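You operate a simulated robot arm through the tools that you are given. There is no shell and no other tool. Be economical: measure what you need, move in short steps, check, and stop when the job is done.

The job below is to be done with a simulated robot arm. You get a single attempt, and the scene is never put back.

Task
Unplug both leads from the stage box and park the plugs.
Fine: press each tab before you pull its plug. Stand each plug in the plug rest, next to the plug of its own colour.

It is judged by the outcome, as a careful person would: the job done as asked, and still so three seconds after it is handed in. It fails if anything else is knocked over, pushed out of place, dropped, spilled or broken.

Robot
A 6-joint arm with a two-finger parallel gripper, fixed in place. Base frame: the origin is at the foot of the arm, x ahead of it, y to its left, z up; the work surface is at about z = 75. Readings come in cm, rad, newtons and seconds.
With the tool pointing down near the work surface it reaches from about 26 to 68 cm from the base axis. Its first joint turns from -1.152 to 1.152 rad. Payload 2.9 kg.
Tool frame: the origin (TCP) lies between the finger pads and is the grasp point; the fingertips stand 3 cm ahead of it; z points along the fingers, y is the line along which they close. Largest opening 11 cm; finger width 2, thickness 1; the body of the gripper, 4.8 by 11.2 cm, starts 5.5 cm behind the TCP.
Orientation is that of the tool frame in the base frame, as a unit quaternion [w, x, y, z]. With the fingers straight down and closing along the base's y, the tool's x points along the base's -x, its y along +y and its z along -z.

Tools
- The arm moves only by the tool drive_tool. Its argument "targets" is one flat list of numbers, 7 for each row, row after row: the turn, a rotation vector about the tool's x, y, z in units of 120 degrees (1.0 is 120 degrees), then the shift along the tool's x, y, z in units of 300 mm (1.0 is 300 mm), then the finger opening in cm, from 0 to 11. In form: [ax, ay, az, x, y, z, hand, ax, ay, az, x, y, z, hand, ...]. A call has 1 to 20 rows; each row is the pose to reach, as a shift and turn from the pose commanded when the call began, along the tool's axes at that moment. A call with a number of a shift or a turn outside -1 to 1 is refused whole. Rows are played at 5 a second. More than 5 cm and 0.15 rad between two rows, or a gripper value outside its range, and nothing of the call is played. Where a pose cannot be reached the arm comes as near as it can. A force on the tool above 40 N (or 10 N above the force at the start of the call, whichever is more), or a blocked arm, ends the call early, and 0.2 s more pass. Each finger travels about 10.8 cm/s and halts on what it meets, pressing with about 31 N; the grip force reading is that of the motor and also rises with nothing between the fingers. The clock runs only during rows and for 0.2 s after the last one: add rows that repeat a pose to give the fingers time. It gives the time, the measured TCP pose, the force on the tool (base axes), the opening and the grip force at its end, in the units of the frame above (readings bear some noise), with the torque about the TCP (base axes, N m) and any sound that the robot's microphone picked up.
- Cameras (640 x 400 px; columns grow to the right, rows downward): "scene" is fixed at [7.47, 42.63, 139.61]; the picture's right is [-0.80, -0.60, 0.00], its down [-0.27, 0.36, -0.89] and it looks along [0.54, -0.71, -0.45] (base axes); focal length 335 px, centre (320, 200). "wrist" rides on the gripper at [7.2, 1.7, -10.3] in the tool frame; the picture's right is [-0.23, 0.97, 0.00], its down [-0.76, -0.18, -0.62] and it looks along [-0.61, -0.14, 0.78] (tool axes); focal length 222 px, centre (320, 200). There is no depth. A picture from a camera that has moved, and an enlarged one, comes with that camera's place and axes in the base frame and with its lens.
- get_image(camera): a new picture of that camera. No time passes.
- inspect(camera, box): a new picture of the part [left, top, right, bottom] of that camera's present view, enlarged. No time passes.
- sign_off(): hands the job in; it is judged then, once.

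Go step by step. Nothing tells you positions but the pictures and the camera data: compare them with the known pose of the tool, close in by small moves and look again before you grip or let go. The budget is 120 turns and 64 pictures, counting those below and the enlarged ones. Unless the task says otherwise, let go and move clear before handing in, and close with one line.

The tools are called as a command line: name --argument value ..., lists and objects as JSON in quotes. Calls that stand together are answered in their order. drive_tool: Moves the arm, as the interface text tells. Its arguments: {"type":"object","properties":{"targets":{"type":"array","items":{"type":"number"}}},"required":["targets"]} The other tools are called the same way: get_image (camera) takes a picture; inspect (camera, box) takes an enlarged picture of a part of a camera's view; sign_off () hands the job in.

At the start:

```text
time_s: 0.0
position: [51.64, -5.58, 114.41]
tcp_rot: [0.0, 0.0, 1.0, 0.0]
force: [0.2, 0.8, -1.2]
wrist_torque: [0.0, 0.02, 0.04]
gripper_width: 11.01
grip_force: 0.1
```

scene: 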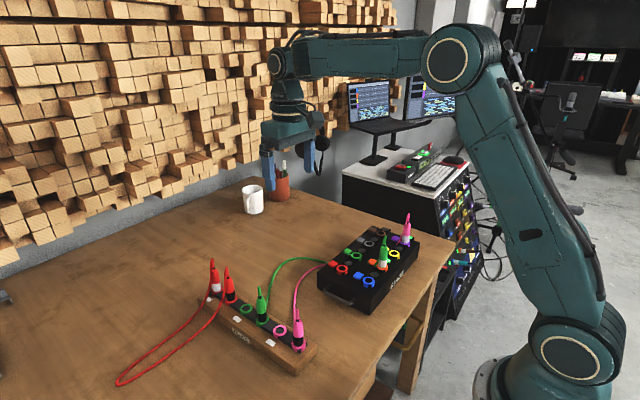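
wrist: 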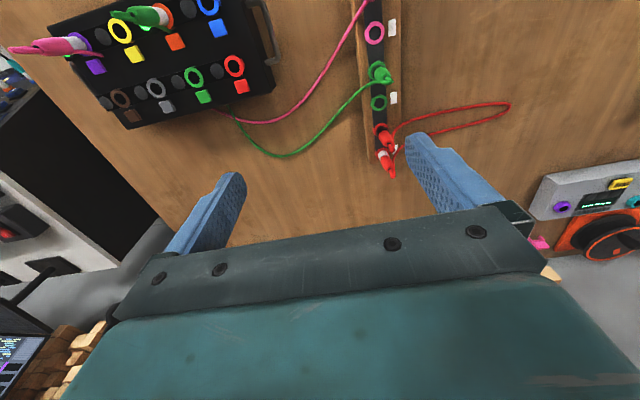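

I see a stage box with a green and a pink plug, and a plug rest holding red, green and pink plugs. I'll look closer at both before moving.

inspect --camera "scene" --box '[300, 200, 460, 320]'

inspect --camera "scene" --box '[180, 250, 340, 380]'

inspect --camera "wrist" --box '[0, 0, 280, 140]'

```text
3.33 times, centred on (380, 260) of scene
camera zoom: at [7.47, 42.63, 139.61], right [-0.8, -0.6, 0.0], down [-0.27, 0.36, -0.89], along [0.54, -0.71, -0.45], focal length 1117 px, centre (120, 0)
```

zoom: 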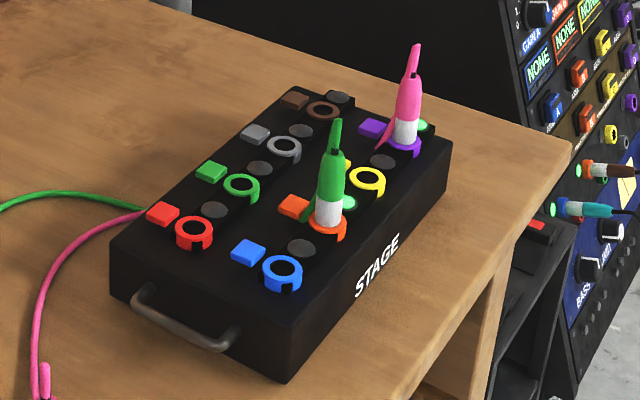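

```text
3.08 times, centred on (260, 315) of scene
camera zoom: at [7.47, 42.63, 139.61], right [-0.8, -0.6, 0.0], down [-0.27, 0.36, -0.89], along [0.54, -0.71, -0.45], focal length 1032 px, centre (505, -154)
```

zoom: 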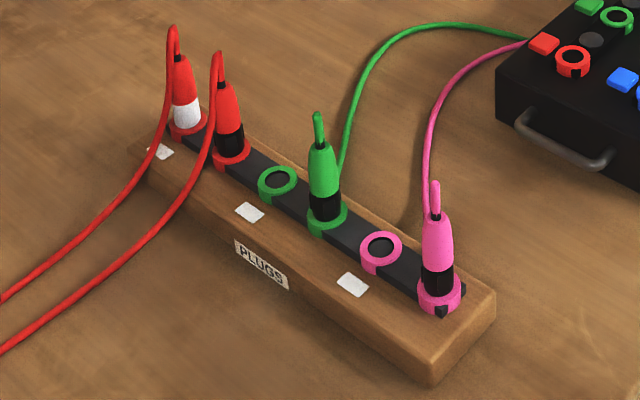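

```text
2.29 times, centred on (140, 70) of wrist
camera zoom: at [44.34, -3.81, 124.75], right [0.23, 0.97, 0.0], down [0.76, -0.18, 0.62], along [0.61, -0.14, -0.78], focal length 508 px, centre (731, 497)
```

zoom: 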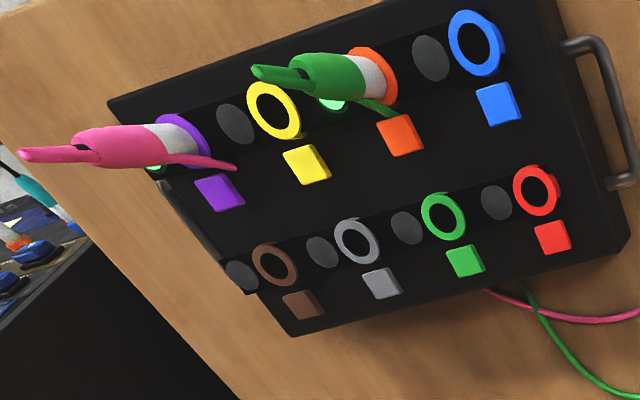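

The green plug seems to sit in the orange socket at about (38, -26, 82), and the pink one in the purple socket at about (38, -41). The empty rest places are at about (59, 4.8, 79) for green and (47.7, 4.8) for pink. I'll zoom tighter to see the tabs and the keying.

inspect --camera "scene" --box '[360, 210, 424, 270]'

inspect --camera "wrist" --box '[0, 0, 200, 100]'

inspect --camera "scene" --box '[235, 285, 310, 360]'

```text
6.67 times, centred on (392, 240) of scene
camera zoom: at [7.47, 42.63, 139.61], right [-0.8, -0.6, 0.0], down [-0.27, 0.36, -0.89], along [0.54, -0.71, -0.45], focal length 2235 px, centre (-160, -67)
```

zoom: 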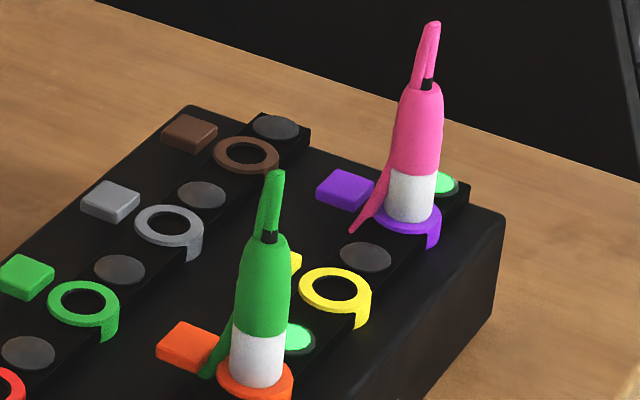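

```text
3.20 times, centred on (100, 50) of wrist
camera zoom: at [44.34, -3.81, 124.75], right [0.23, 0.97, 0.0], down [0.76, -0.18, 0.62], along [0.61, -0.14, -0.78], focal length 711 px, centre (1024, 680)
```

zoom: 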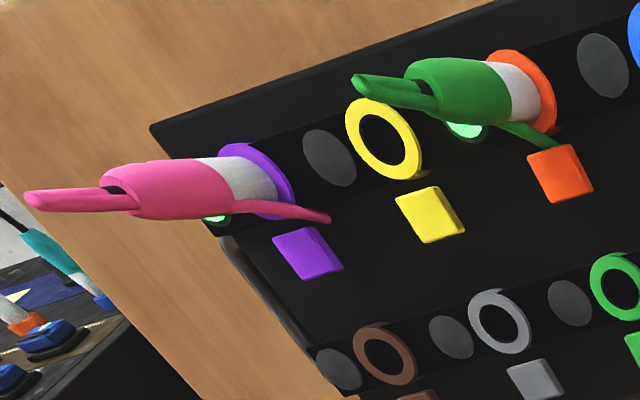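

```text
5.33 times, centred on (272, 322) of scene
camera zoom: at [7.47, 42.63, 139.61], right [-0.8, -0.6, 0.0], down [-0.27, 0.36, -0.89], along [0.54, -0.71, -0.45], focal length 1788 px, centre (573, -453)
```

zoom: 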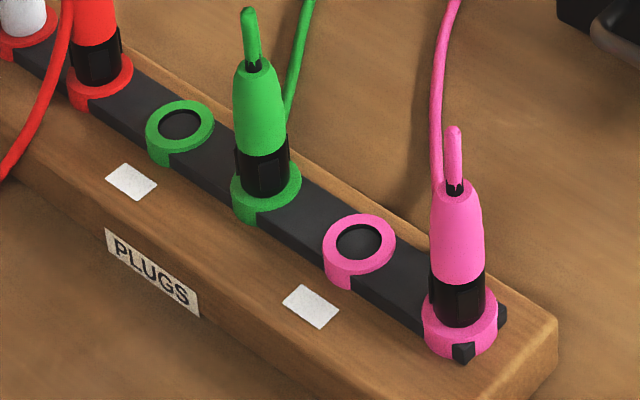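

The coloured squares look like the release tabs: orange for the green plug and purple for the pink. I'll close the fingers and move over the orange tab with a slight lean away from the plug, then look.

drive_tool --targets '[0, 0.0239, 0, 0.0312, -0.1022, 0.0578, 8, 0, 0.0478, 0, 0.0624, -0.2044, 0.1156, 4, 0, 0.0717, 0, 0.0936, -0.3066, 0.1734, 0, 0, 0.0956, 0, 0.1248, -0.4088, 0.2312, 0, 0, 0.1195, 0, 0.156, -0.511, 0.289, 0, 0, 0.1434, 0, 0.187, -0.613, 0.347, 0, 0, 0.1434, 0, 0.187, -0.613, 0.347, 0]'

get_image --camera "wrist"

get_image --camera "scene"

```text
time_s: 1.6
position: [45.74, -22.68, 103.51]
tcp_rot: [-0.148, 0.0, 0.989, 0.001]
force: [0.5, 0.1, 0.2]
wrist_torque: [0.01, 0.0, -0.02]
gripper_width: 0.0
grip_force: 31.1
out of reach, approached as far as the arm can: row 6, 7
```

```text
55 pictures are left
camera wrist: at [41.91, -21.05, 115.51], right [0.22, 0.97, -0.07], down [0.91, -0.18, 0.37], along [0.35, -0.14, -0.93], focal length 222 px, centre (320, 200)
```

wrist: 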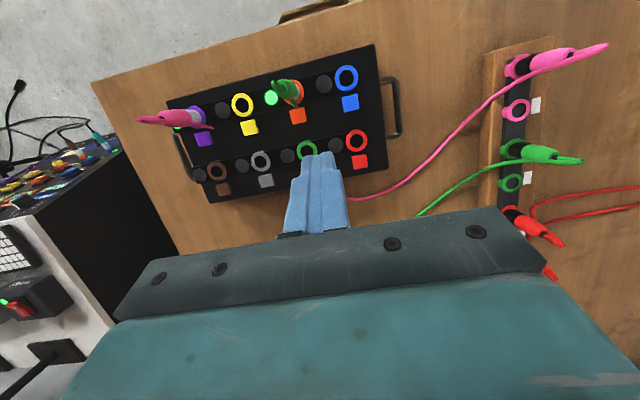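

```text
54 pictures are left
```

scene: 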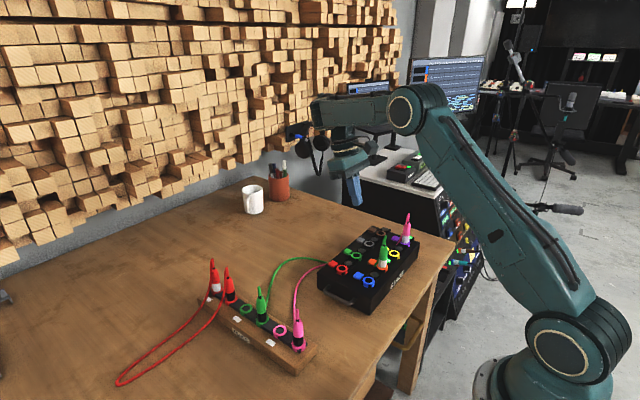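

The fingers are closed and the lean hit a reach limit, so I'll use less of it. I'll zoom in to measure the tab and plug.

inspect --camera "wrist" --box '[130, 40, 410, 215]'

inspect --camera "wrist" --box '[210, 60, 370, 160]'

```text
2.29 times, centred on (270, 128) of wrist
camera zoom: at [41.91, -21.05, 115.51], right [0.22, 0.97, -0.07], down [0.91, -0.18, 0.37], along [0.35, -0.14, -0.93], focal length 508 px, centre (434, 366)
```

zoom: 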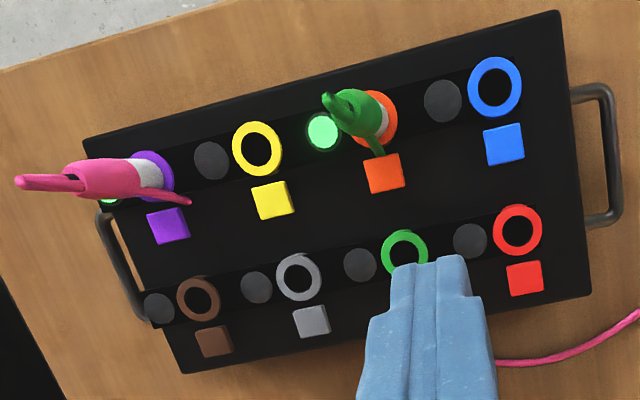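

```text
4.00 times, centred on (290, 110) of wrist
camera zoom: at [41.91, -21.05, 115.51], right [0.22, 0.97, -0.07], down [0.91, -0.18, 0.37], along [0.35, -0.14, -0.93], focal length 888 px, centre (440, 560)
```

zoom: 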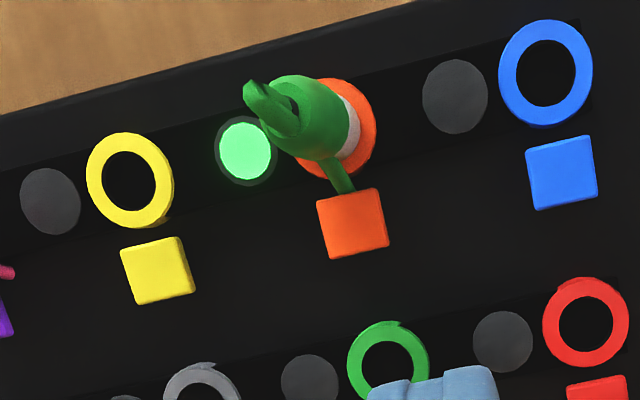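

The orange tab is at about (41.4, -26.3, 82), about 3 cm on the +x side of the plug. I'll hover above it with less lean.

drive_tool --targets '[0, -0.012, 0, 0.0035, -0.03, 0.101, 0, 0, -0.024, 0, 0.007, -0.06, 0.203, 0, 0, -0.036, 0, 0.0105, -0.09, 0.304, 0, 0, -0.0477, 0, 0.014, -0.12, 0.405, 0, 0, -0.0477, 0, 0.014, -0.12, 0.405, 0]'

inspect --camera "wrist" --box '[160, 40, 480, 240]'

inspect --camera "scene" --box '[310, 170, 450, 290]'

```text
time_s: 2.8
position: [44.64, -31.08, 96.76]
tcp_rot: [-0.169, -0.015, 0.984, -0.05]
force: [-0.1, -0.2, -0.5]
wrist_torque: [0.02, -0.03, 0.02]
gripper_width: 0.0
grip_force: 30.9
out of reach, approached as far as the arm can: row 1, 2, 3, 4
```

```text
2.00 times, centred on (320, 140) of wrist
camera zoom: at [41.24, -28.51, 108.7], right [0.17, 0.97, -0.17], down [0.93, -0.1, 0.35], along [0.32, -0.21, -0.92], focal length 444 px, centre (320, 320)
```

zoom: 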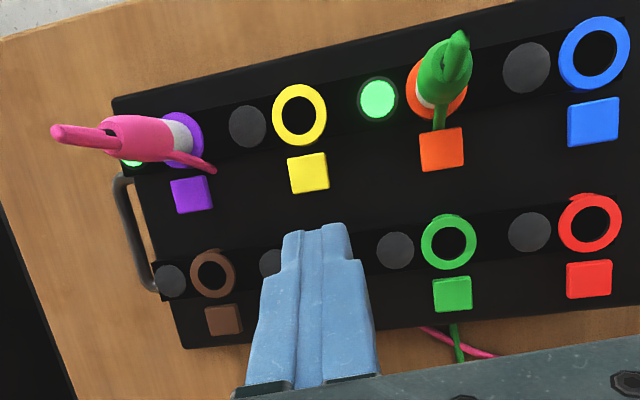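

```text
3.33 times, centred on (380, 230) of scene
camera zoom: at [7.47, 42.63, 139.61], right [-0.8, -0.6, 0.0], down [-0.27, 0.36, -0.89], along [0.54, -0.71, -0.45], focal length 1117 px, centre (120, 100)
```

zoom: 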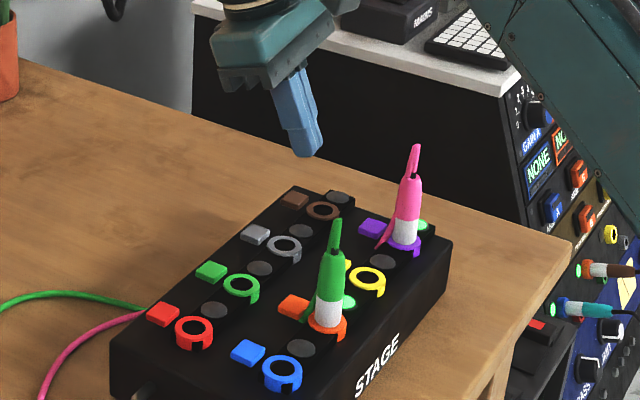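

The arm lagged behind while it was leaned out, and the last row was not flagged. I'll hold still for a moment to see where it settles.

drive_tool --targets '[0, 0, 0, 0, 0, 0, 0, 0, 0, 0, 0, 0, 0, 0]'

```text
time_s: 3.4
position: [44.74, -31.04, 96.74]
tcp_rot: [-0.168, -0.016, 0.984, -0.049]
force: [0.1, 0.2, 0.3]
wrist_torque: [0.01, -0.02, -0.01]
gripper_width: 0.0
grip_force: 31.3
```

It has settled. I'll straighten the tool upright in place first.

drive_tool --targets '[-0.0157, -0.0537, 0.005, 0, 0, 0, 0, -0.0313, -0.1073, 0.01, 0, 0, 0, 0, -0.047, -0.161, 0.0153, 0, 0, 0, 0, -0.047, -0.161, 0.0153, 0, 0, 0, 0]'

```text
time_s: 4.4
position: [41.89, -26.36, 92.03]
tcp_rot: [0.069, 0.021, 0.996, 0.048]
force: [0.3, 0.1, 0.3]
wrist_torque: [0.02, 0.0, -0.02]
gripper_width: 0.0
grip_force: 31.4
out of reach, approached as far as the arm can: row 1
```

The commanded pose was the one I intended: TCP now at (41.9, -26.4, 92). I'll correct the orientation to a slight 0.15 rad lean.

drive_tool --targets '[0.0153, 0.0458, -0.0067, 0, 0, 0, 0, 0.0305, 0.0917, -0.0133, 0, 0, 0, 0, 0.0458, 0.1375, -0.02, 0, 0, 0, 0, 0.0458, 0.1375, -0.02, 0, 0, 0, 0]'

get_image --camera "wrist"

inspect --camera "scene" --box '[310, 170, 450, 290]'

```text
time_s: 5.4
position: [41.75, -26.13, 91.91]
tcp_rot: [-0.076, -0.003, 0.997, 0.001]
force: [0.0, 0.7, -0.4]
wrist_torque: [0.0, -0.02, -0.01]
gripper_width: 0.0
grip_force: 30.6
```

```text
49 pictures are left
camera wrist: at [36.18, -24.58, 103.39], right [0.22, 0.98, -0.03], down [0.85, -0.17, 0.5], along [0.48, -0.14, -0.87], focal length 222 px, centre (320, 200)
```

wrist: 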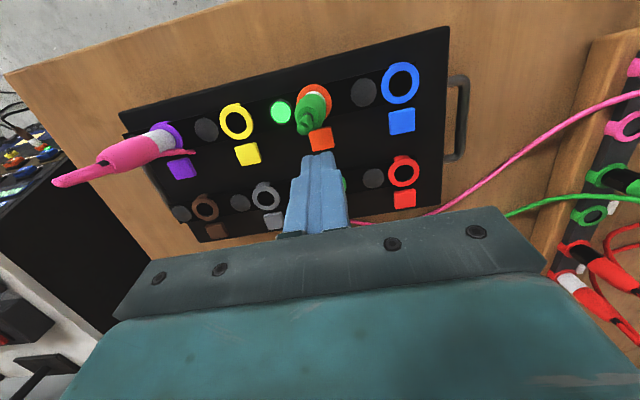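

```text
3.33 times, centred on (380, 230) of scene
camera zoom: at [7.47, 42.63, 139.61], right [-0.8, -0.6, 0.0], down [-0.27, 0.36, -0.89], along [0.54, -0.71, -0.45], focal length 1117 px, centre (120, 100)
```

zoom: 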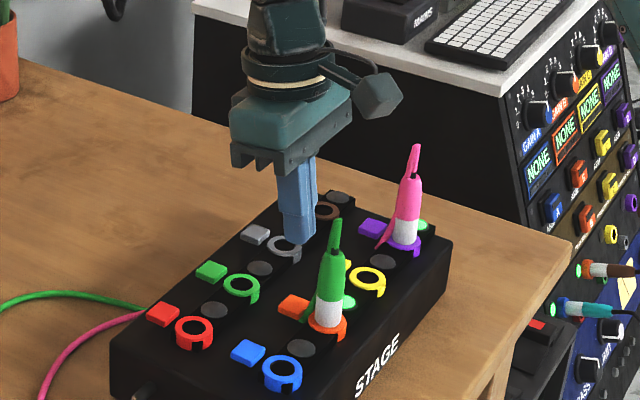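

The fingers hang over the tab and clear of the plug. I'll go down 6 cm, to just above the orange tab.

drive_tool --targets '[0, 0, 0, -0.0083, -0.0017, 0.066, 0, 0, 0, 0, -0.0167, -0.0033, 0.132, 0, 0, 0, 0, -0.025, -0.005, 0.19, 0, 0, 0, 0, -0.025, -0.005, 0.19, 0]'

inspect --camera "wrist" --box '[160, 40, 480, 240]'

inspect --camera "scene" --box '[330, 200, 430, 280]'

```text
time_s: 6.4
position: [41.48, -26.2, 86.29]
tcp_rot: [-0.077, -0.003, 0.997, 0.001]
force: [0.0, -0.2, 0.1]
wrist_torque: [0.0, 0.01, 0.0]
gripper_width: 0.0
grip_force: 30.8
```

```text
2.00 times, centred on (320, 140) of wrist
camera zoom: at [35.95, -24.67, 97.63], right [0.22, 0.98, -0.03], down [0.85, -0.17, 0.5], along [0.48, -0.14, -0.86], focal length 444 px, centre (320, 320)
```

zoom: 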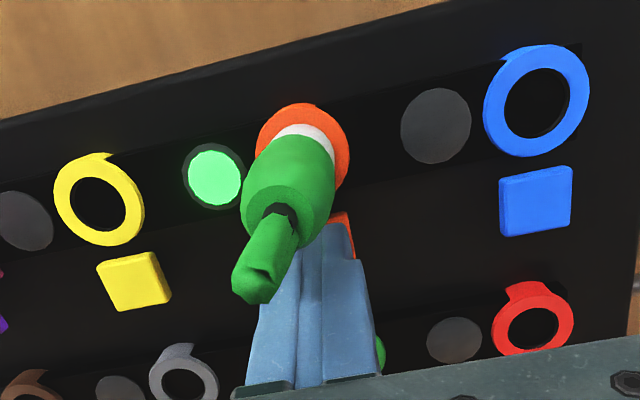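

```text
5.00 times, centred on (380, 240) of scene
camera zoom: at [7.47, 42.63, 139.61], right [-0.8, -0.6, 0.0], down [-0.27, 0.36, -0.89], along [0.54, -0.71, -0.45], focal length 1676 px, centre (20, 0)
```

zoom: 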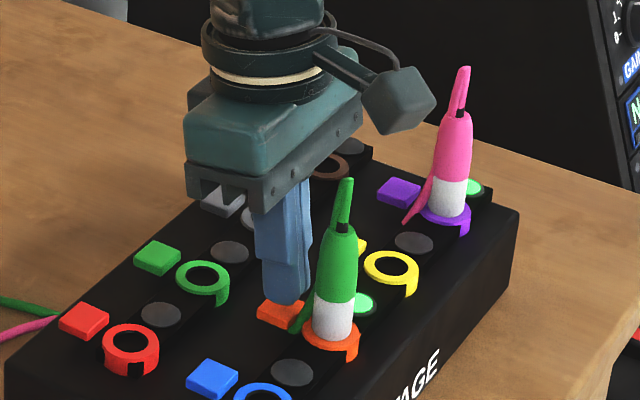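

The fingertips are about 0.7–1 cm above the orange tab. I'll press down in small rows.

drive_tool --targets '[0, 0, 0, -0.0015, 0, 0.01, 0, 0, 0, 0, -0.003, 0, 0.02, 0, 0, 0, 0, -0.0045, 0, 0.03, 0, 0, 0, 0, -0.006, 0, 0.04, 0]'

```text
time_s: 7.4
position: [41.56, -26.27, 85.28]
tcp_rot: [-0.075, -0.004, 0.997, 0.0]
force: [-3.2, 3.4, 12.7]
wrist_torque: [0.1, 0.06, 0.01]
gripper_width: 0.0
grip_force: 30.9
```

There is 13 N of contact, so the tab is under the tips. I'll press a little more.

drive_tool --targets '[0, 0, 0, -0.001, 0, 0.007, 0, 0, 0, 0, -0.002, 0, 0.013, 0]'

inspect --camera "scene" --box '[330, 200, 430, 280]'

```text
time_s: 8.0
position: [41.55, -26.29, 85.15]
tcp_rot: [-0.076, -0.004, 0.997, 0.001]
force: [-6.7, 4.0, 21.7]
wrist_torque: [0.15, 0.09, 0.05]
gripper_width: 0.0
grip_force: 30.8
stopped in row 2: the force on the tool passed its limit at 43 N (the readings are from after the stop); the commanded pose is now the measured one
```

```text
5.00 times, centred on (380, 240) of scene
camera zoom: at [7.43, 42.65, 139.6], right [-0.8, -0.6, 0.0], down [-0.27, 0.36, -0.89], along [0.54, -0.71, -0.45], focal length 1676 px, centre (20, 0)
```

zoom: 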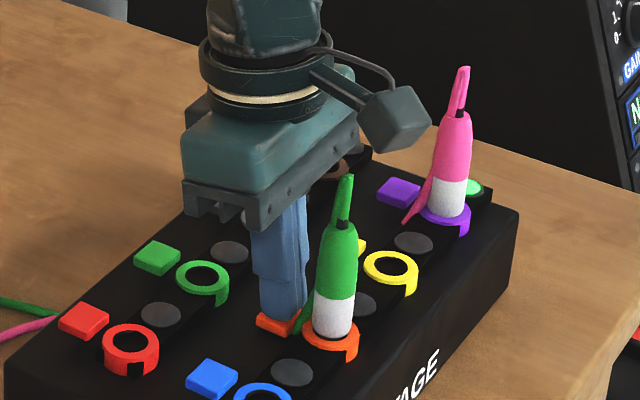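

The green LED beside it went out, so the green plug is released. I'll lift, straighten up, move over the plug at (38.2, -26.2) and open the fingers.

drive_tool --targets '[0, 0, 0, 0.0213, 0, -0.1412, 0, 0, 0, 0, 0.0426, 0, -0.2824, 0, 0, 0, 0, 0.0638, 0, -0.4236, 1, 0, -0.036, 0, 0.118, 0.0015, -0.415, 4, 0, -0.0716, 0, 0.1727, 0.003, -0.4073, 6, 0, -0.0716, 0, 0.1727, 0.003, -0.4073, 6]'

get_image --camera "wrist"

inspect --camera "scene" --box '[330, 180, 430, 280]'

```text
time_s: 9.4
position: [38.11, -26.5, 97.92]
tcp_rot: [-0.001, -0.004, 1.0, 0.0]
force: [-0.1, 0.3, -0.5]
wrist_torque: [-0.02, -0.01, -0.01]
gripper_width: 5.99
grip_force: 0.1
```

```text
44 pictures are left
camera wrist: at [31.01, -24.87, 108.29], right [0.22, 0.98, 0.0], down [0.76, -0.17, 0.62], along [0.61, -0.14, -0.78], focal length 222 px, centre (320, 200)
```

wrist: 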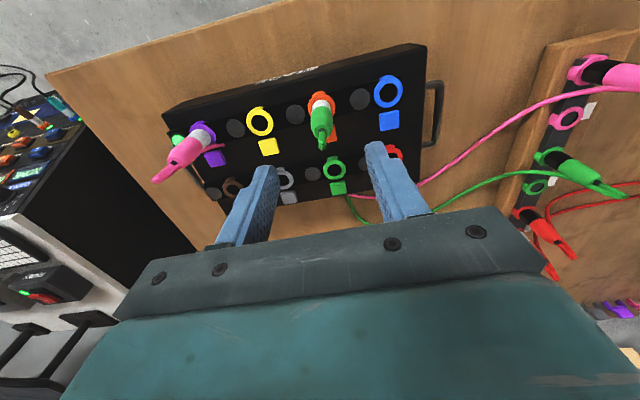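

```text
4.00 times, centred on (380, 230) of scene
camera zoom: at [7.47, 42.63, 139.61], right [-0.8, -0.6, 0.0], down [-0.27, 0.36, -0.89], along [0.54, -0.71, -0.45], focal length 1341 px, centre (80, 80)
```

zoom: 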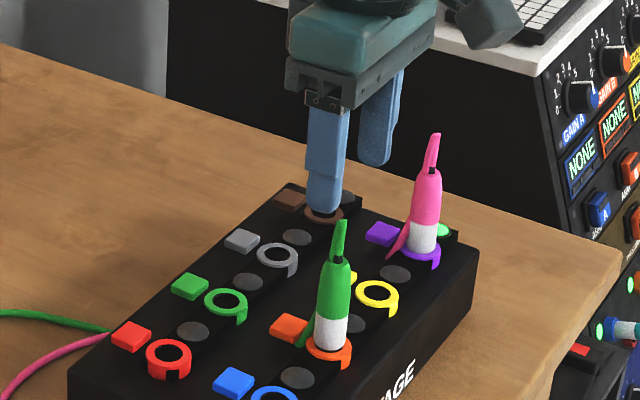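

The LED stayed dark. The plug axis reads about (38.0, -26.3), so I'll descend to z ≈ 88.2 with the fingers straddling it.

drive_tool --targets '[0, 0, 0, 0.002, 0.0067, 0.11, 6, 0, 0, 0, 0.002, 0.0067, 0.22, 6, 0, 0, 0, 0.002, 0.0067, 0.323, 6, 0, 0, 0, 0.002, 0.0067, 0.323, 6]'

get_image --camera "wrist"

inspect --camera "scene" --box '[330, 200, 430, 280]'

```text
time_s: 10.4
position: [38.19, -26.23, 88.13]
tcp_rot: [-0.001, -0.004, 1.0, 0.0]
force: [0.3, -0.3, -0.7]
wrist_torque: [0.0, 0.0, -0.02]
gripper_width: 6.01
grip_force: 0.0
```

```text
42 pictures are left
camera wrist: at [31.05, -24.57, 98.51], right [0.22, 0.98, 0.0], down [0.76, -0.17, 0.62], along [0.61, -0.14, -0.78], focal length 222 px, centre (320, 200)
```

wrist: 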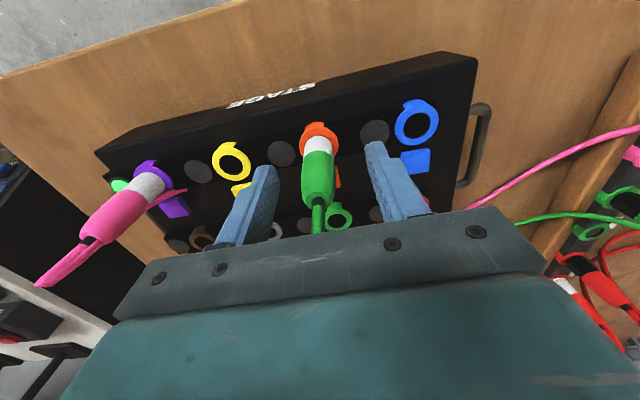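

```text
5.00 times, centred on (380, 240) of scene
camera zoom: at [7.47, 42.63, 139.61], right [-0.8, -0.6, 0.0], down [-0.27, 0.36, -0.89], along [0.54, -0.71, -0.45], focal length 1676 px, centre (20, 0)
```

zoom: 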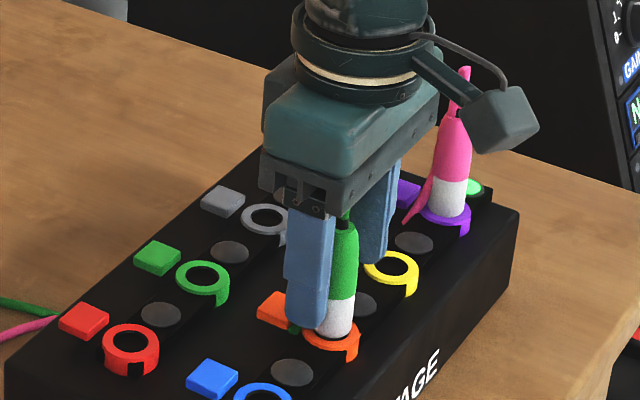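

The plug stands centred between the fingers. I'll close on it.

drive_tool --targets '[0, 0, 0, 0, 0, 0, 3, 0, 0, 0, 0, 0, 0, 1.5, 0, 0, 0, 0, 0, 0, 1, 0, 0, 0, 0, 0, 0, 1]'

```text
time_s: 11.4
position: [38.2, -26.33, 88.07]
tcp_rot: [-0.001, -0.003, 1.0, 0.0]
force: [-0.7, -7.5, -1.3]
wrist_torque: [-0.21, -0.02, -0.1]
gripper_width: 2.04
grip_force: 31.0
```

It is gripped at 2.0 cm width with a slight side load. I'll ease 1 mm toward -y and pull up slowly.

drive_tool --targets '[0, 0, 0, 0, -0.004, 0, 1, 0, 0, 0, 0, -0.004, -0.015, 1, 0, 0, 0, 0, -0.004, -0.03, 1, 0, 0, 0, 0, -0.004, -0.05, 1]'

inspect --camera "scene" --box '[330, 200, 430, 280]'

```text
time_s: 12.4
position: [38.46, -26.21, 89.61]
tcp_rot: [-0.001, -0.004, 1.0, 0.001]
force: [0.1, -0.8, -0.4]
wrist_torque: [0.02, 0.01, 0.0]
gripper_width: 2.05
grip_force: 31.1
```

```text
5.00 times, centred on (380, 240) of scene
camera zoom: at [7.47, 42.63, 139.61], right [-0.8, -0.6, 0.0], down [-0.27, 0.36, -0.89], along [0.54, -0.71, -0.45], focal length 1676 px, centre (20, 0)
```

zoom: 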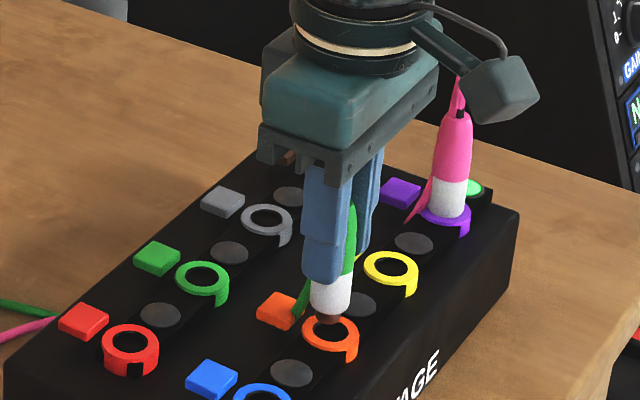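

The green plug is out. I'll lift it well clear and carry it toward the rest.

drive_tool --targets '[0, 0, 0, 0, 0, -0.138, 1, 0, 0, 0, 0, 0, -0.276, 1, 0, 0, 0, 0, 0, -0.413, 1, 0, 0, 0, -0.075, 0.116, -0.413, 1, 0, 0, 0, -0.15, 0.232, -0.413, 1, 0, 0, 0, -0.225, 0.348, -0.413, 1, 0, 0, 0, -0.3, 0.464, -0.413, 1, 0, 0, 0, -0.375, 0.58, -0.413, 1, 0, 0, 0, -0.45, 0.696, -0.413, 1, 0, 0, 0, -0.525, 0.812, -0.413, 1, 0, 0, 0, -0.6, 0.928, -0.413, 1, 0, 0, 0, -0.6, 0.928, -0.413, 1]'

get_image --camera "wrist"

get_image --camera "scene"

```text
time_s: 15.0
position: [55.88, 1.56, 102.12]
tcp_rot: [0.0, -0.004, 1.0, 0.001]
force: [0.4, 0.4, -1.1]
wrist_torque: [0.03, 0.03, 0.0]
gripper_width: 2.04
grip_force: 30.9
```

```text
39 pictures are left
camera wrist: at [48.76, 3.21, 112.46], right [0.22, 0.98, 0.0], down [0.76, -0.17, 0.62], along [0.61, -0.14, -0.78], focal length 222 px, centre (320, 200)
```

wrist: 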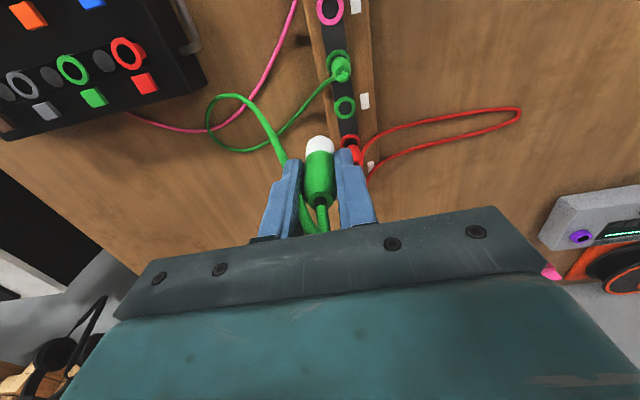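

```text
38 pictures are left
```

scene: 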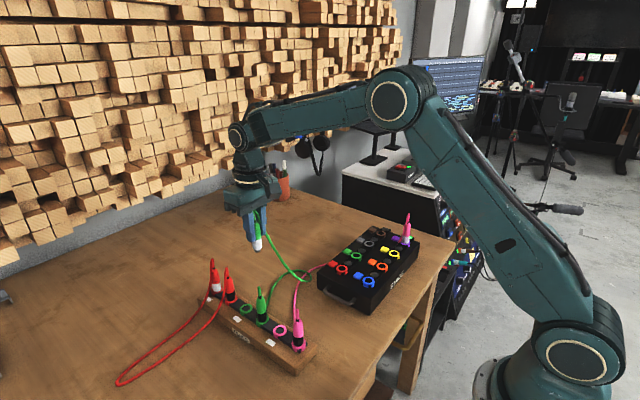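

The green cord now runs from the plug to its parked mate. I'll zoom in to fix the empty green hole's position.

inspect --camera "wrist" --box '[260, 40, 420, 180]'

inspect --camera "scene" --box '[200, 200, 320, 350]'

```text
2.86 times, centred on (340, 110) of wrist
camera zoom: at [48.76, 3.21, 112.46], right [0.22, 0.98, 0.0], down [0.76, -0.17, 0.62], along [0.61, -0.14, -0.78], focal length 635 px, centre (263, 457)
```

zoom: 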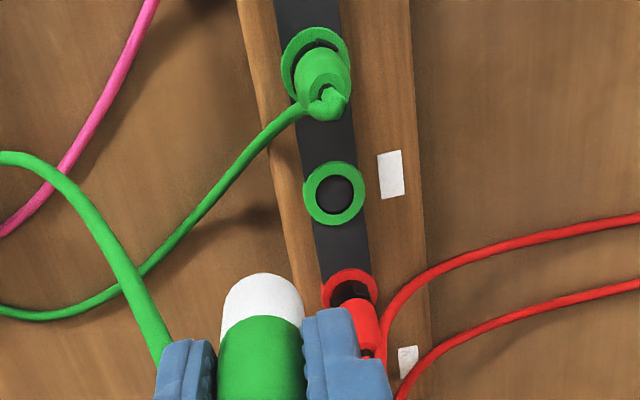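

```text
2.67 times, centred on (260, 275) of scene
camera zoom: at [7.47, 42.63, 139.61], right [-0.8, -0.6, 0.0], down [-0.27, 0.36, -0.89], along [0.54, -0.71, -0.45], focal length 894 px, centre (480, 0)
```

zoom: 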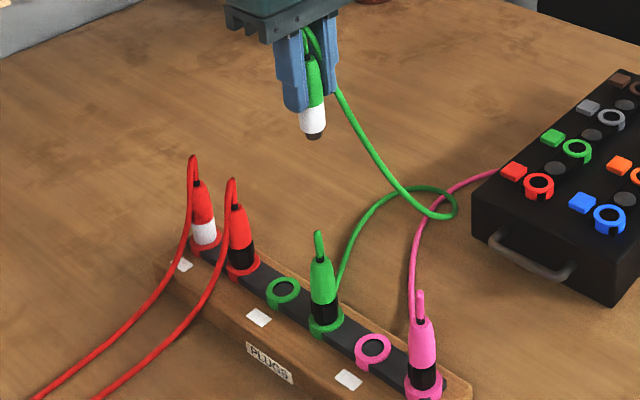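

The green hole is at about (59.0, 4.65), with the ring top near z 78.8. I'll move above it and lower to z 90, keeping the nose about 4 cm above the ring.

drive_tool --targets '[0, 0, 0, -0.052, 0.052, 0, 1, 0, 0, 0, -0.104, 0.103, 0, 1, 0, 0, 0, -0.104, 0.103, 0.13, 1, 0, 0, 0, -0.104, 0.103, 0.26, 1, 0, 0, 0, -0.104, 0.103, 0.403, 1, 0, 0, 0, -0.104, 0.103, 0.403, 1]'

inspect --camera "wrist" --box '[240, 60, 420, 240]'

inspect --camera "scene" --box '[210, 250, 300, 340]'

```text
time_s: 16.4
position: [59.61, 4.82, 89.96]
tcp_rot: [-0.001, -0.004, 1.0, 0.002]
force: [-0.2, 0.5, 0.0]
wrist_torque: [0.02, 0.01, 0.02]
gripper_width: 2.04
grip_force: 31.5
```

```text
2.22 times, centred on (330, 150) of wrist
camera zoom: at [52.36, 6.4, 100.39], right [0.22, 0.98, 0.0], down [0.76, -0.17, 0.62], along [0.61, -0.14, -0.78], focal length 494 px, centre (298, 311)
```

zoom: 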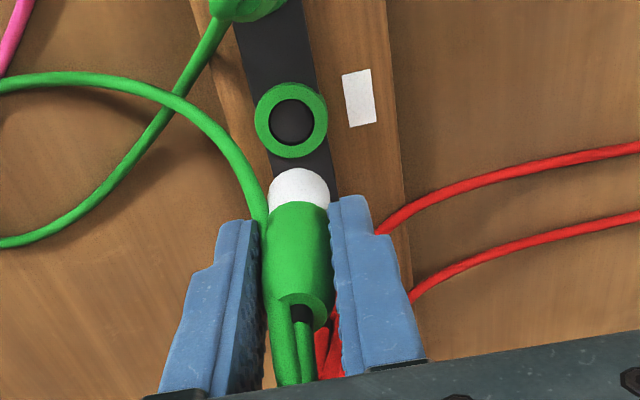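

```text
4.44 times, centred on (255, 295) of scene
camera zoom: at [7.47, 42.63, 139.61], right [-0.8, -0.6, 0.0], down [-0.27, 0.36, -0.89], along [0.54, -0.71, -0.45], focal length 1490 px, centre (609, -222)
```

zoom: 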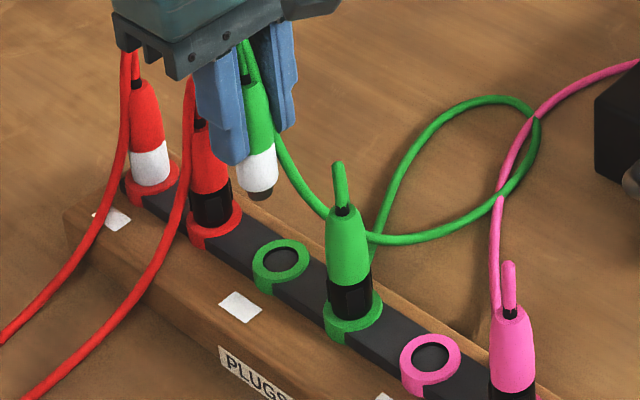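

The nose sits roughly 0.8 cm too far in +x relative to the hole and 0.15 cm too far in +y. I'll correct that, lower to just above the ring and check again.

drive_tool --targets '[0, 0, 0, 0.025, -0.005, 0, 1, 0, 0, 0, 0.025, -0.005, 0.06, 1, 0, 0, 0, 0.025, -0.005, 0.11, 1, 0, 0, 0, 0.025, -0.005, 0.11, 1]'

inspect --camera "wrist" --box '[260, 80, 400, 200]'

inspect --camera "scene" --box '[225, 270, 295, 335]'

```text
time_s: 17.4
position: [58.41, 4.62, 86.6]
tcp_rot: [-0.001, -0.003, 1.0, 0.001]
force: [0.3, 0.6, -0.5]
wrist_torque: [0.01, -0.01, -0.02]
gripper_width: 2.06
grip_force: 30.6
```

```text
3.33 times, centred on (330, 140) of wrist
camera zoom: at [51.3, 6.24, 97.04], right [0.22, 0.98, 0.0], down [0.76, -0.17, 0.62], along [0.61, -0.14, -0.78], focal length 740 px, centre (287, 400)
```

zoom: 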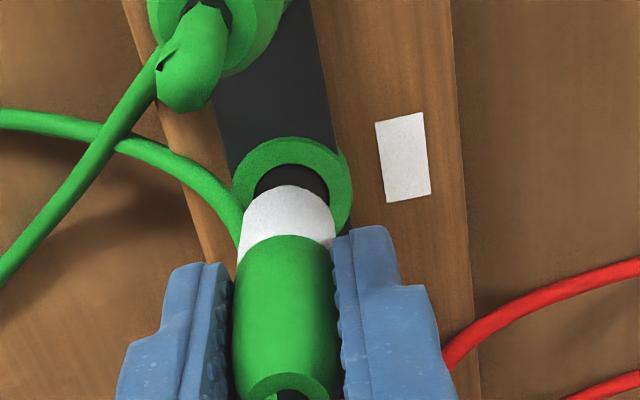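

```text
6.15 times, centred on (260, 302) of scene
camera zoom: at [7.47, 42.63, 139.61], right [-0.8, -0.6, 0.0], down [-0.27, 0.36, -0.89], along [0.54, -0.71, -0.45], focal length 2063 px, centre (689, -431)
```

zoom: 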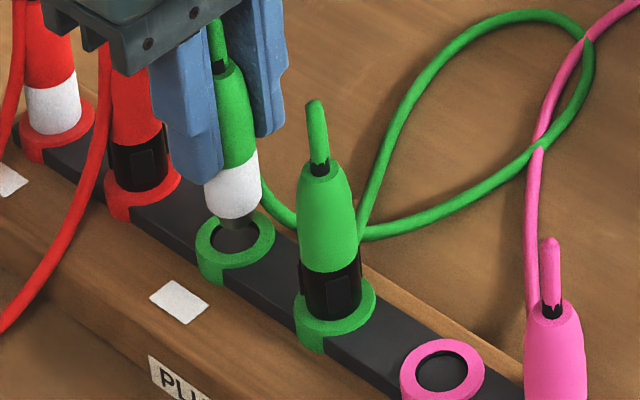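

The nose is nearly over the hole. I'll nudge +0.15 in x and lower gently, watching the force.

drive_tool --targets '[0, 0, 0, -0.005, -0.002, 0.01, 1, 0, 0, 0, -0.005, -0.002, 0.02, 1, 0, 0, 0, -0.005, -0.002, 0.03, 1, 0, 0, 0, -0.005, -0.002, 0.04, 1, 0, 0, 0, -0.005, -0.002, 0.04, 1]'

inspect --camera "scene" --box '[225, 270, 295, 335]'

inspect --camera "wrist" --box '[260, 80, 400, 200]'

```text
time_s: 18.6
position: [58.6, 4.73, 85.41]
tcp_rot: [-0.001, -0.003, 1.0, 0.001]
force: [0.9, 0.4, -0.6]
wrist_torque: [-0.02, 0.01, 0.0]
gripper_width: 2.05
grip_force: 31.5
```

```text
6.15 times, centred on (260, 302) of scene
camera zoom: at [7.47, 42.63, 139.61], right [-0.8, -0.6, 0.0], down [-0.27, 0.36, -0.89], along [0.54, -0.71, -0.45], focal length 2063 px, centre (689, -431)
```

zoom: 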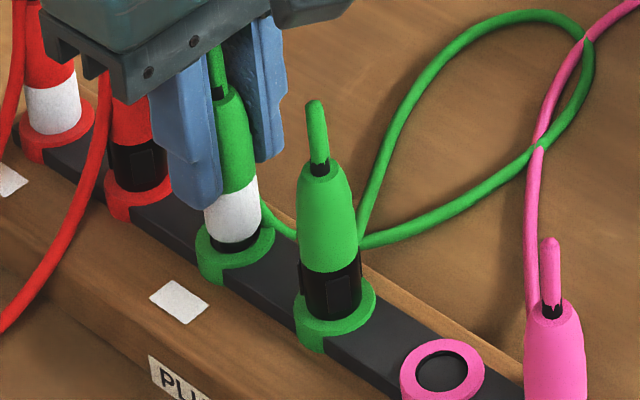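

```text
3.33 times, centred on (330, 140) of wrist
camera zoom: at [51.43, 6.32, 95.77], right [0.22, 0.98, 0.0], down [0.76, -0.17, 0.62], along [0.61, -0.14, -0.78], focal length 740 px, centre (287, 400)
```

zoom: 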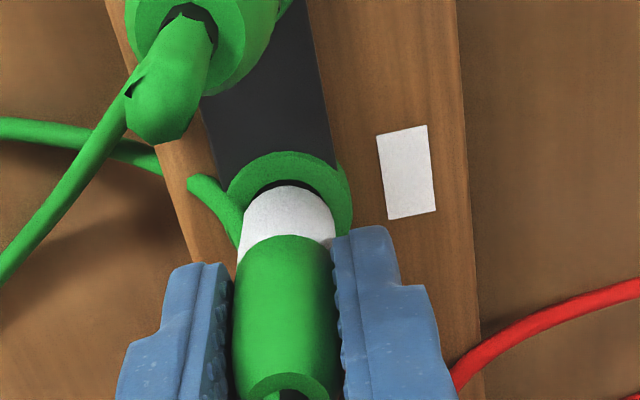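

The nose seems to be entering with no force. I'll continue down in small steps.

drive_tool --targets '[0, 0, 0, 0, 0, 0.008, 1, 0, 0, 0, 0, 0, 0.016, 1, 0, 0, 0, 0, 0, 0.024, 1, 0, 0, 0, 0, 0, 0.024, 1]'

inspect --camera "scene" --box '[225, 270, 295, 335]'

```text
time_s: 19.6
position: [58.47, 4.77, 84.72]
tcp_rot: [-0.001, -0.003, 1.0, 0.002]
force: [-0.7, 0.0, -0.2]
wrist_torque: [0.01, 0.01, -0.05]
gripper_width: 2.05
grip_force: 30.8
```

```text
6.15 times, centred on (260, 302) of scene
camera zoom: at [7.47, 42.63, 139.61], right [-0.8, -0.6, 0.0], down [-0.27, 0.36, -0.89], along [0.54, -0.71, -0.45], focal length 2063 px, centre (689, -431)
```

zoom: 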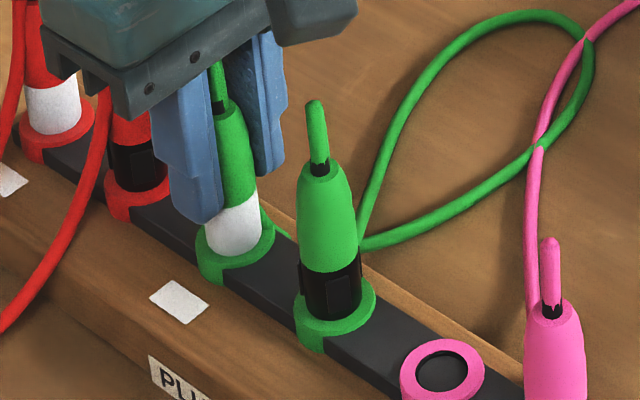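

It looks nearly seated, like its red counterpart. I'll probe downward a bit more until I feel contact.

drive_tool --targets '[0, 0, 0, 0, 0, 0.006, 1, 0, 0, 0, 0, 0, 0.012, 1, 0, 0, 0, 0, 0, 0.018, 1]'

inspect --camera "scene" --box '[205, 260, 295, 345]'

```text
time_s: 20.4
position: [58.71, 4.75, 84.4]
tcp_rot: [0.002, -0.003, 1.0, 0.001]
force: [-0.3, 2.2, 22.5]
wrist_torque: [0.05, -0.11, 0.0]
gripper_width: 2.06
grip_force: 30.9
```

```text
4.71 times, centred on (250, 302) of scene
camera zoom: at [7.43, 42.63, 139.61], right [-0.8, -0.6, 0.0], down [-0.27, 0.36, -0.89], along [0.54, -0.71, -0.45], focal length 1578 px, centre (649, -282)
```

zoom: 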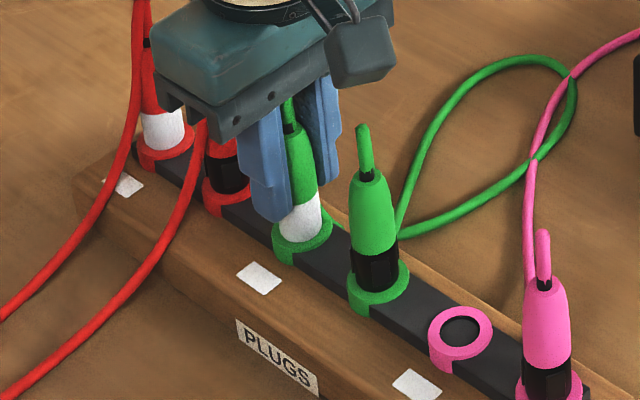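

It is seated, with 22 N of reaction at z 84.4. I'll ease off, open the fingers, and look before lifting.

drive_tool --targets '[0, 0, 0, 0, 0, -0.006, 1, 0, 0, 0, 0, 0, -0.006, 3, 0, 0, 0, 0, 0, -0.006, 4.5, 0, 0, 0, 0, 0, -0.006, 4.5]'

get_image --camera "wrist"

inspect --camera "scene" --box '[205, 260, 295, 345]'

```text
time_s: 21.4
position: [58.63, 4.54, 84.24]
tcp_rot: [-0.001, -0.004, 1.0, 0.0]
force: [0.3, 0.4, -0.3]
wrist_torque: [0.01, 0.02, 0.0]
gripper_width: 4.46
grip_force: 0.0
```

```text
27 pictures are left
camera wrist: at [51.45, 6.29, 94.71], right [0.22, 0.98, 0.0], down [0.76, -0.17, 0.62], along [0.61, -0.14, -0.78], focal length 222 px, centre (320, 200)
```

wrist: 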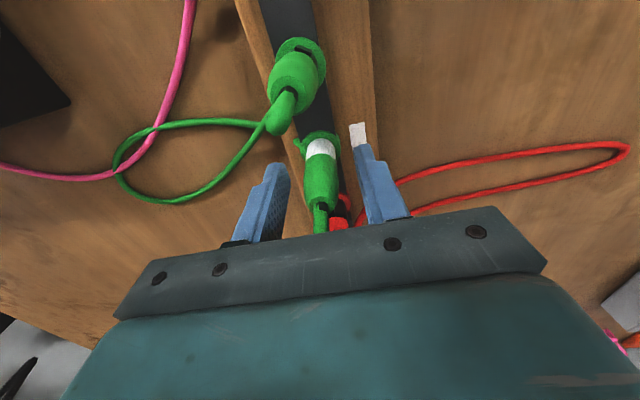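

```text
4.71 times, centred on (250, 302) of scene
camera zoom: at [7.47, 42.63, 139.61], right [-0.8, -0.6, 0.0], down [-0.27, 0.36, -0.89], along [0.54, -0.71, -0.45], focal length 1578 px, centre (649, -282)
```

zoom: 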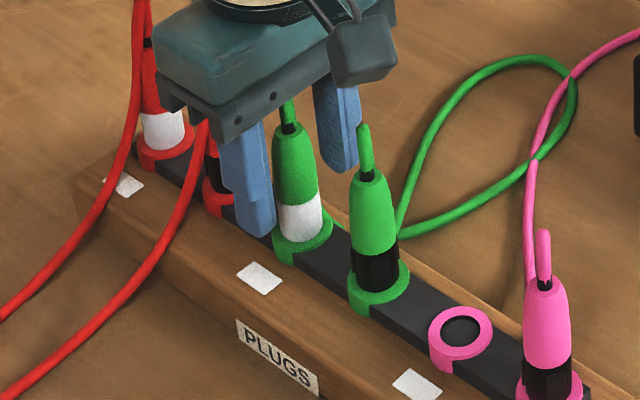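

The green plug stands seated in its place and is free of the fingers. I'll lift straight up, close the fingers, and head toward the purple tab.

drive_tool --targets '[0, 0, 0, 0, 0, -0.15, 4.5, 0, 0, 0, 0, 0, -0.3, 4.5, 0, 0, 0, 0, 0, -0.45, 4.5, 0, 0, 0, 0, 0, -0.6, 4.5, 0, 0, 0, 0.038, -0.14, -0.6, 2, 0, 0, 0, 0.076, -0.28, -0.6, 0, 0, 0, 0, 0.114, -0.42, -0.6, 0, 0, 0, 0, 0.152, -0.56, -0.6, 0, 0, 0, 0, 0.19, -0.7, -0.6, 0, 0, 0, 0, 0.19, -0.7, -0.6, 0]'

get_image --camera "scene"

```text
time_s: 23.6
position: [53.39, -16.34, 102.64]
tcp_rot: [-0.001, -0.004, 1.0, 0.001]
force: [0.2, -0.5, 1.0]
wrist_torque: [-0.01, 0.01, -0.01]
gripper_width: 0.0
grip_force: 31.1
```

```text
25 pictures are left
```

scene: 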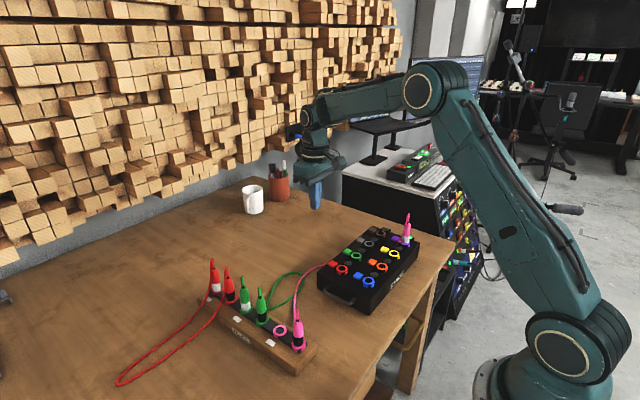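

The green plug stays up on its own. Next I go over the purple tab at about (41.4, -41.2), adding the same slight lean.

drive_tool --targets '[0, 0, 0, 0.056, -0.1176, 0.021, 0, 0, 0, 0, 0.112, -0.2352, 0.042, 0, 0, 0, 0, 0.168, -0.3528, 0.063, 0, 0, 0, 0, 0.224, -0.4704, 0.084, 0, 0, 0.018, 0, 0.28, -0.588, 0.105, 0, 0, 0.045, 0, 0.336, -0.7056, 0.126, 0, 0, 0.0716, 0, 0.39, -0.823, 0.147, 0, 0, 0.0716, 0, 0.39, -0.823, 0.147, 0]'

get_image --camera "wrist"

```text
time_s: 25.4
position: [41.65, -40.98, 97.63]
tcp_rot: [-0.076, -0.004, 0.997, 0.001]
force: [-1.0, -0.2, 0.4]
wrist_torque: [0.01, 0.01, 0.02]
gripper_width: 0.0
grip_force: 31.1
```

```text
24 pictures are left
camera wrist: at [36.08, -39.37, 109.0], right [0.22, 0.98, -0.03], down [0.85, -0.17, 0.5], along [0.48, -0.14, -0.87], focal length 222 px, centre (320, 200)
```

wrist: 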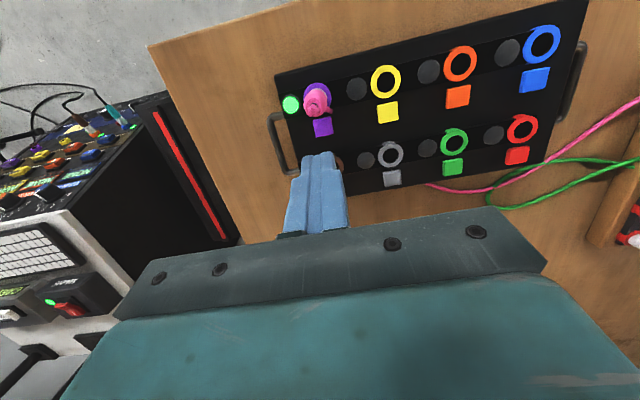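

The purple tab reads (41.4, -41.2). I'll descend to about 1 cm above it.

drive_tool --targets '[0, 0, 0, -0.0178, -0.0067, 0.125, 0, 0, 0, 0, -0.0356, -0.0067, 0.25, 0, 0, 0, 0, -0.0534, -0.0067, 0.3757, 0, 0, 0, 0, -0.0534, -0.0067, 0.3757, 0]'

inspect --camera "scene" --box '[350, 180, 450, 270]'

```text
time_s: 26.4
position: [41.36, -41.72, 86.4]
tcp_rot: [-0.075, -0.003, 0.997, 0.001]
force: [-0.5, -0.2, 0.6]
wrist_torque: [0.01, 0.02, 0.01]
gripper_width: 0.0
grip_force: 31.1
```

```text
4.44 times, centred on (400, 225) of scene
camera zoom: at [7.47, 42.63, 139.61], right [-0.8, -0.6, 0.0], down [-0.27, 0.36, -0.89], along [0.54, -0.71, -0.45], focal length 1490 px, centre (-36, 89)
```

zoom: 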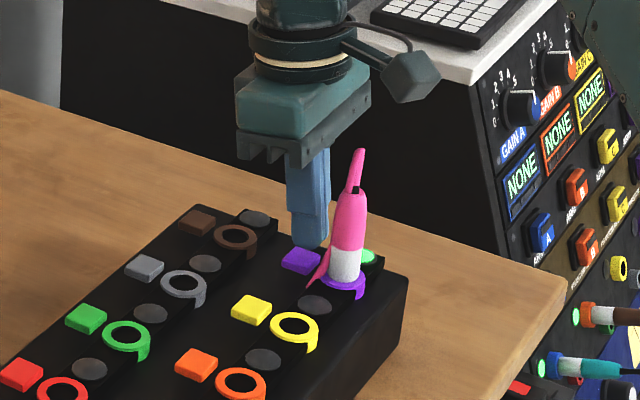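

The tips are slightly past the tab. I'll shift +0.25 in y and press.

drive_tool --targets '[0, 0, 0, 0, 0.009, 0, 0, 0, 0, 0, -0.002, 0.009, 0.013, 0, 0, 0, 0, -0.004, 0.009, 0.026, 0, 0, 0, 0, -0.006, 0.009, 0.039, 0, 0, 0, 0, -0.0072, 0.009, 0.046, 0, 0, 0, 0, -0.008, 0.009, 0.052, 0]'

inspect --camera "scene" --box '[350, 180, 450, 270]'

```text
time_s: 27.8
position: [41.51, -41.23, 85.07]
tcp_rot: [-0.074, -0.003, 0.997, -0.001]
force: [-1.0, 2.1, 19.6]
wrist_torque: [0.03, -0.06, 0.01]
gripper_width: 0.0
grip_force: 30.7
```

```text
4.44 times, centred on (400, 225) of scene
camera zoom: at [7.44, 42.66, 139.6], right [-0.8, -0.6, 0.0], down [-0.27, 0.36, -0.89], along [0.54, -0.71, -0.45], focal length 1490 px, centre (-36, 89)
```

zoom: 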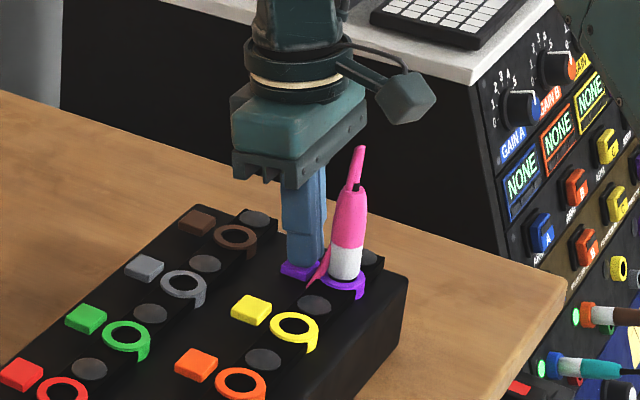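

The LED went dark, so the pink plug is released. I'll lift, straighten and open over it.

drive_tool --targets '[0, 0, 0, 0.0213, 0, -0.1412, 0, 0, 0, 0, 0.0426, 0, -0.2824, 0, 0, 0, 0, 0.0638, 0, -0.4236, 1, 0, -0.036, 0, 0.118, 0, -0.415, 4, 0, -0.0716, 0, 0.1727, 0, -0.4073, 6, 0, -0.0716, 0, 0.1727, 0, -0.4073, 6]'

get_image --camera "wrist"

```text
time_s: 29.2
position: [37.87, -41.09, 97.91]
tcp_rot: [-0.001, -0.004, 1.0, 0.001]
force: [0.8, -0.6, 0.2]
wrist_torque: [0.01, 0.01, 0.04]
gripper_width: 5.98
grip_force: 0.0
```

```text
21 pictures are left
camera wrist: at [30.67, -39.49, 108.33], right [0.22, 0.98, 0.0], down [0.76, -0.17, 0.62], along [0.61, -0.14, -0.78], focal length 222 px, centre (320, 200)
```

wrist: 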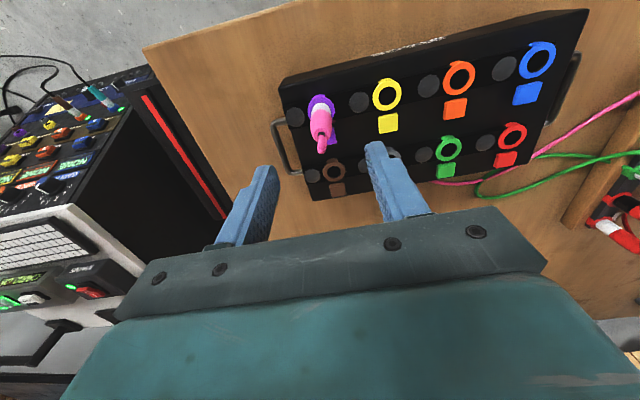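

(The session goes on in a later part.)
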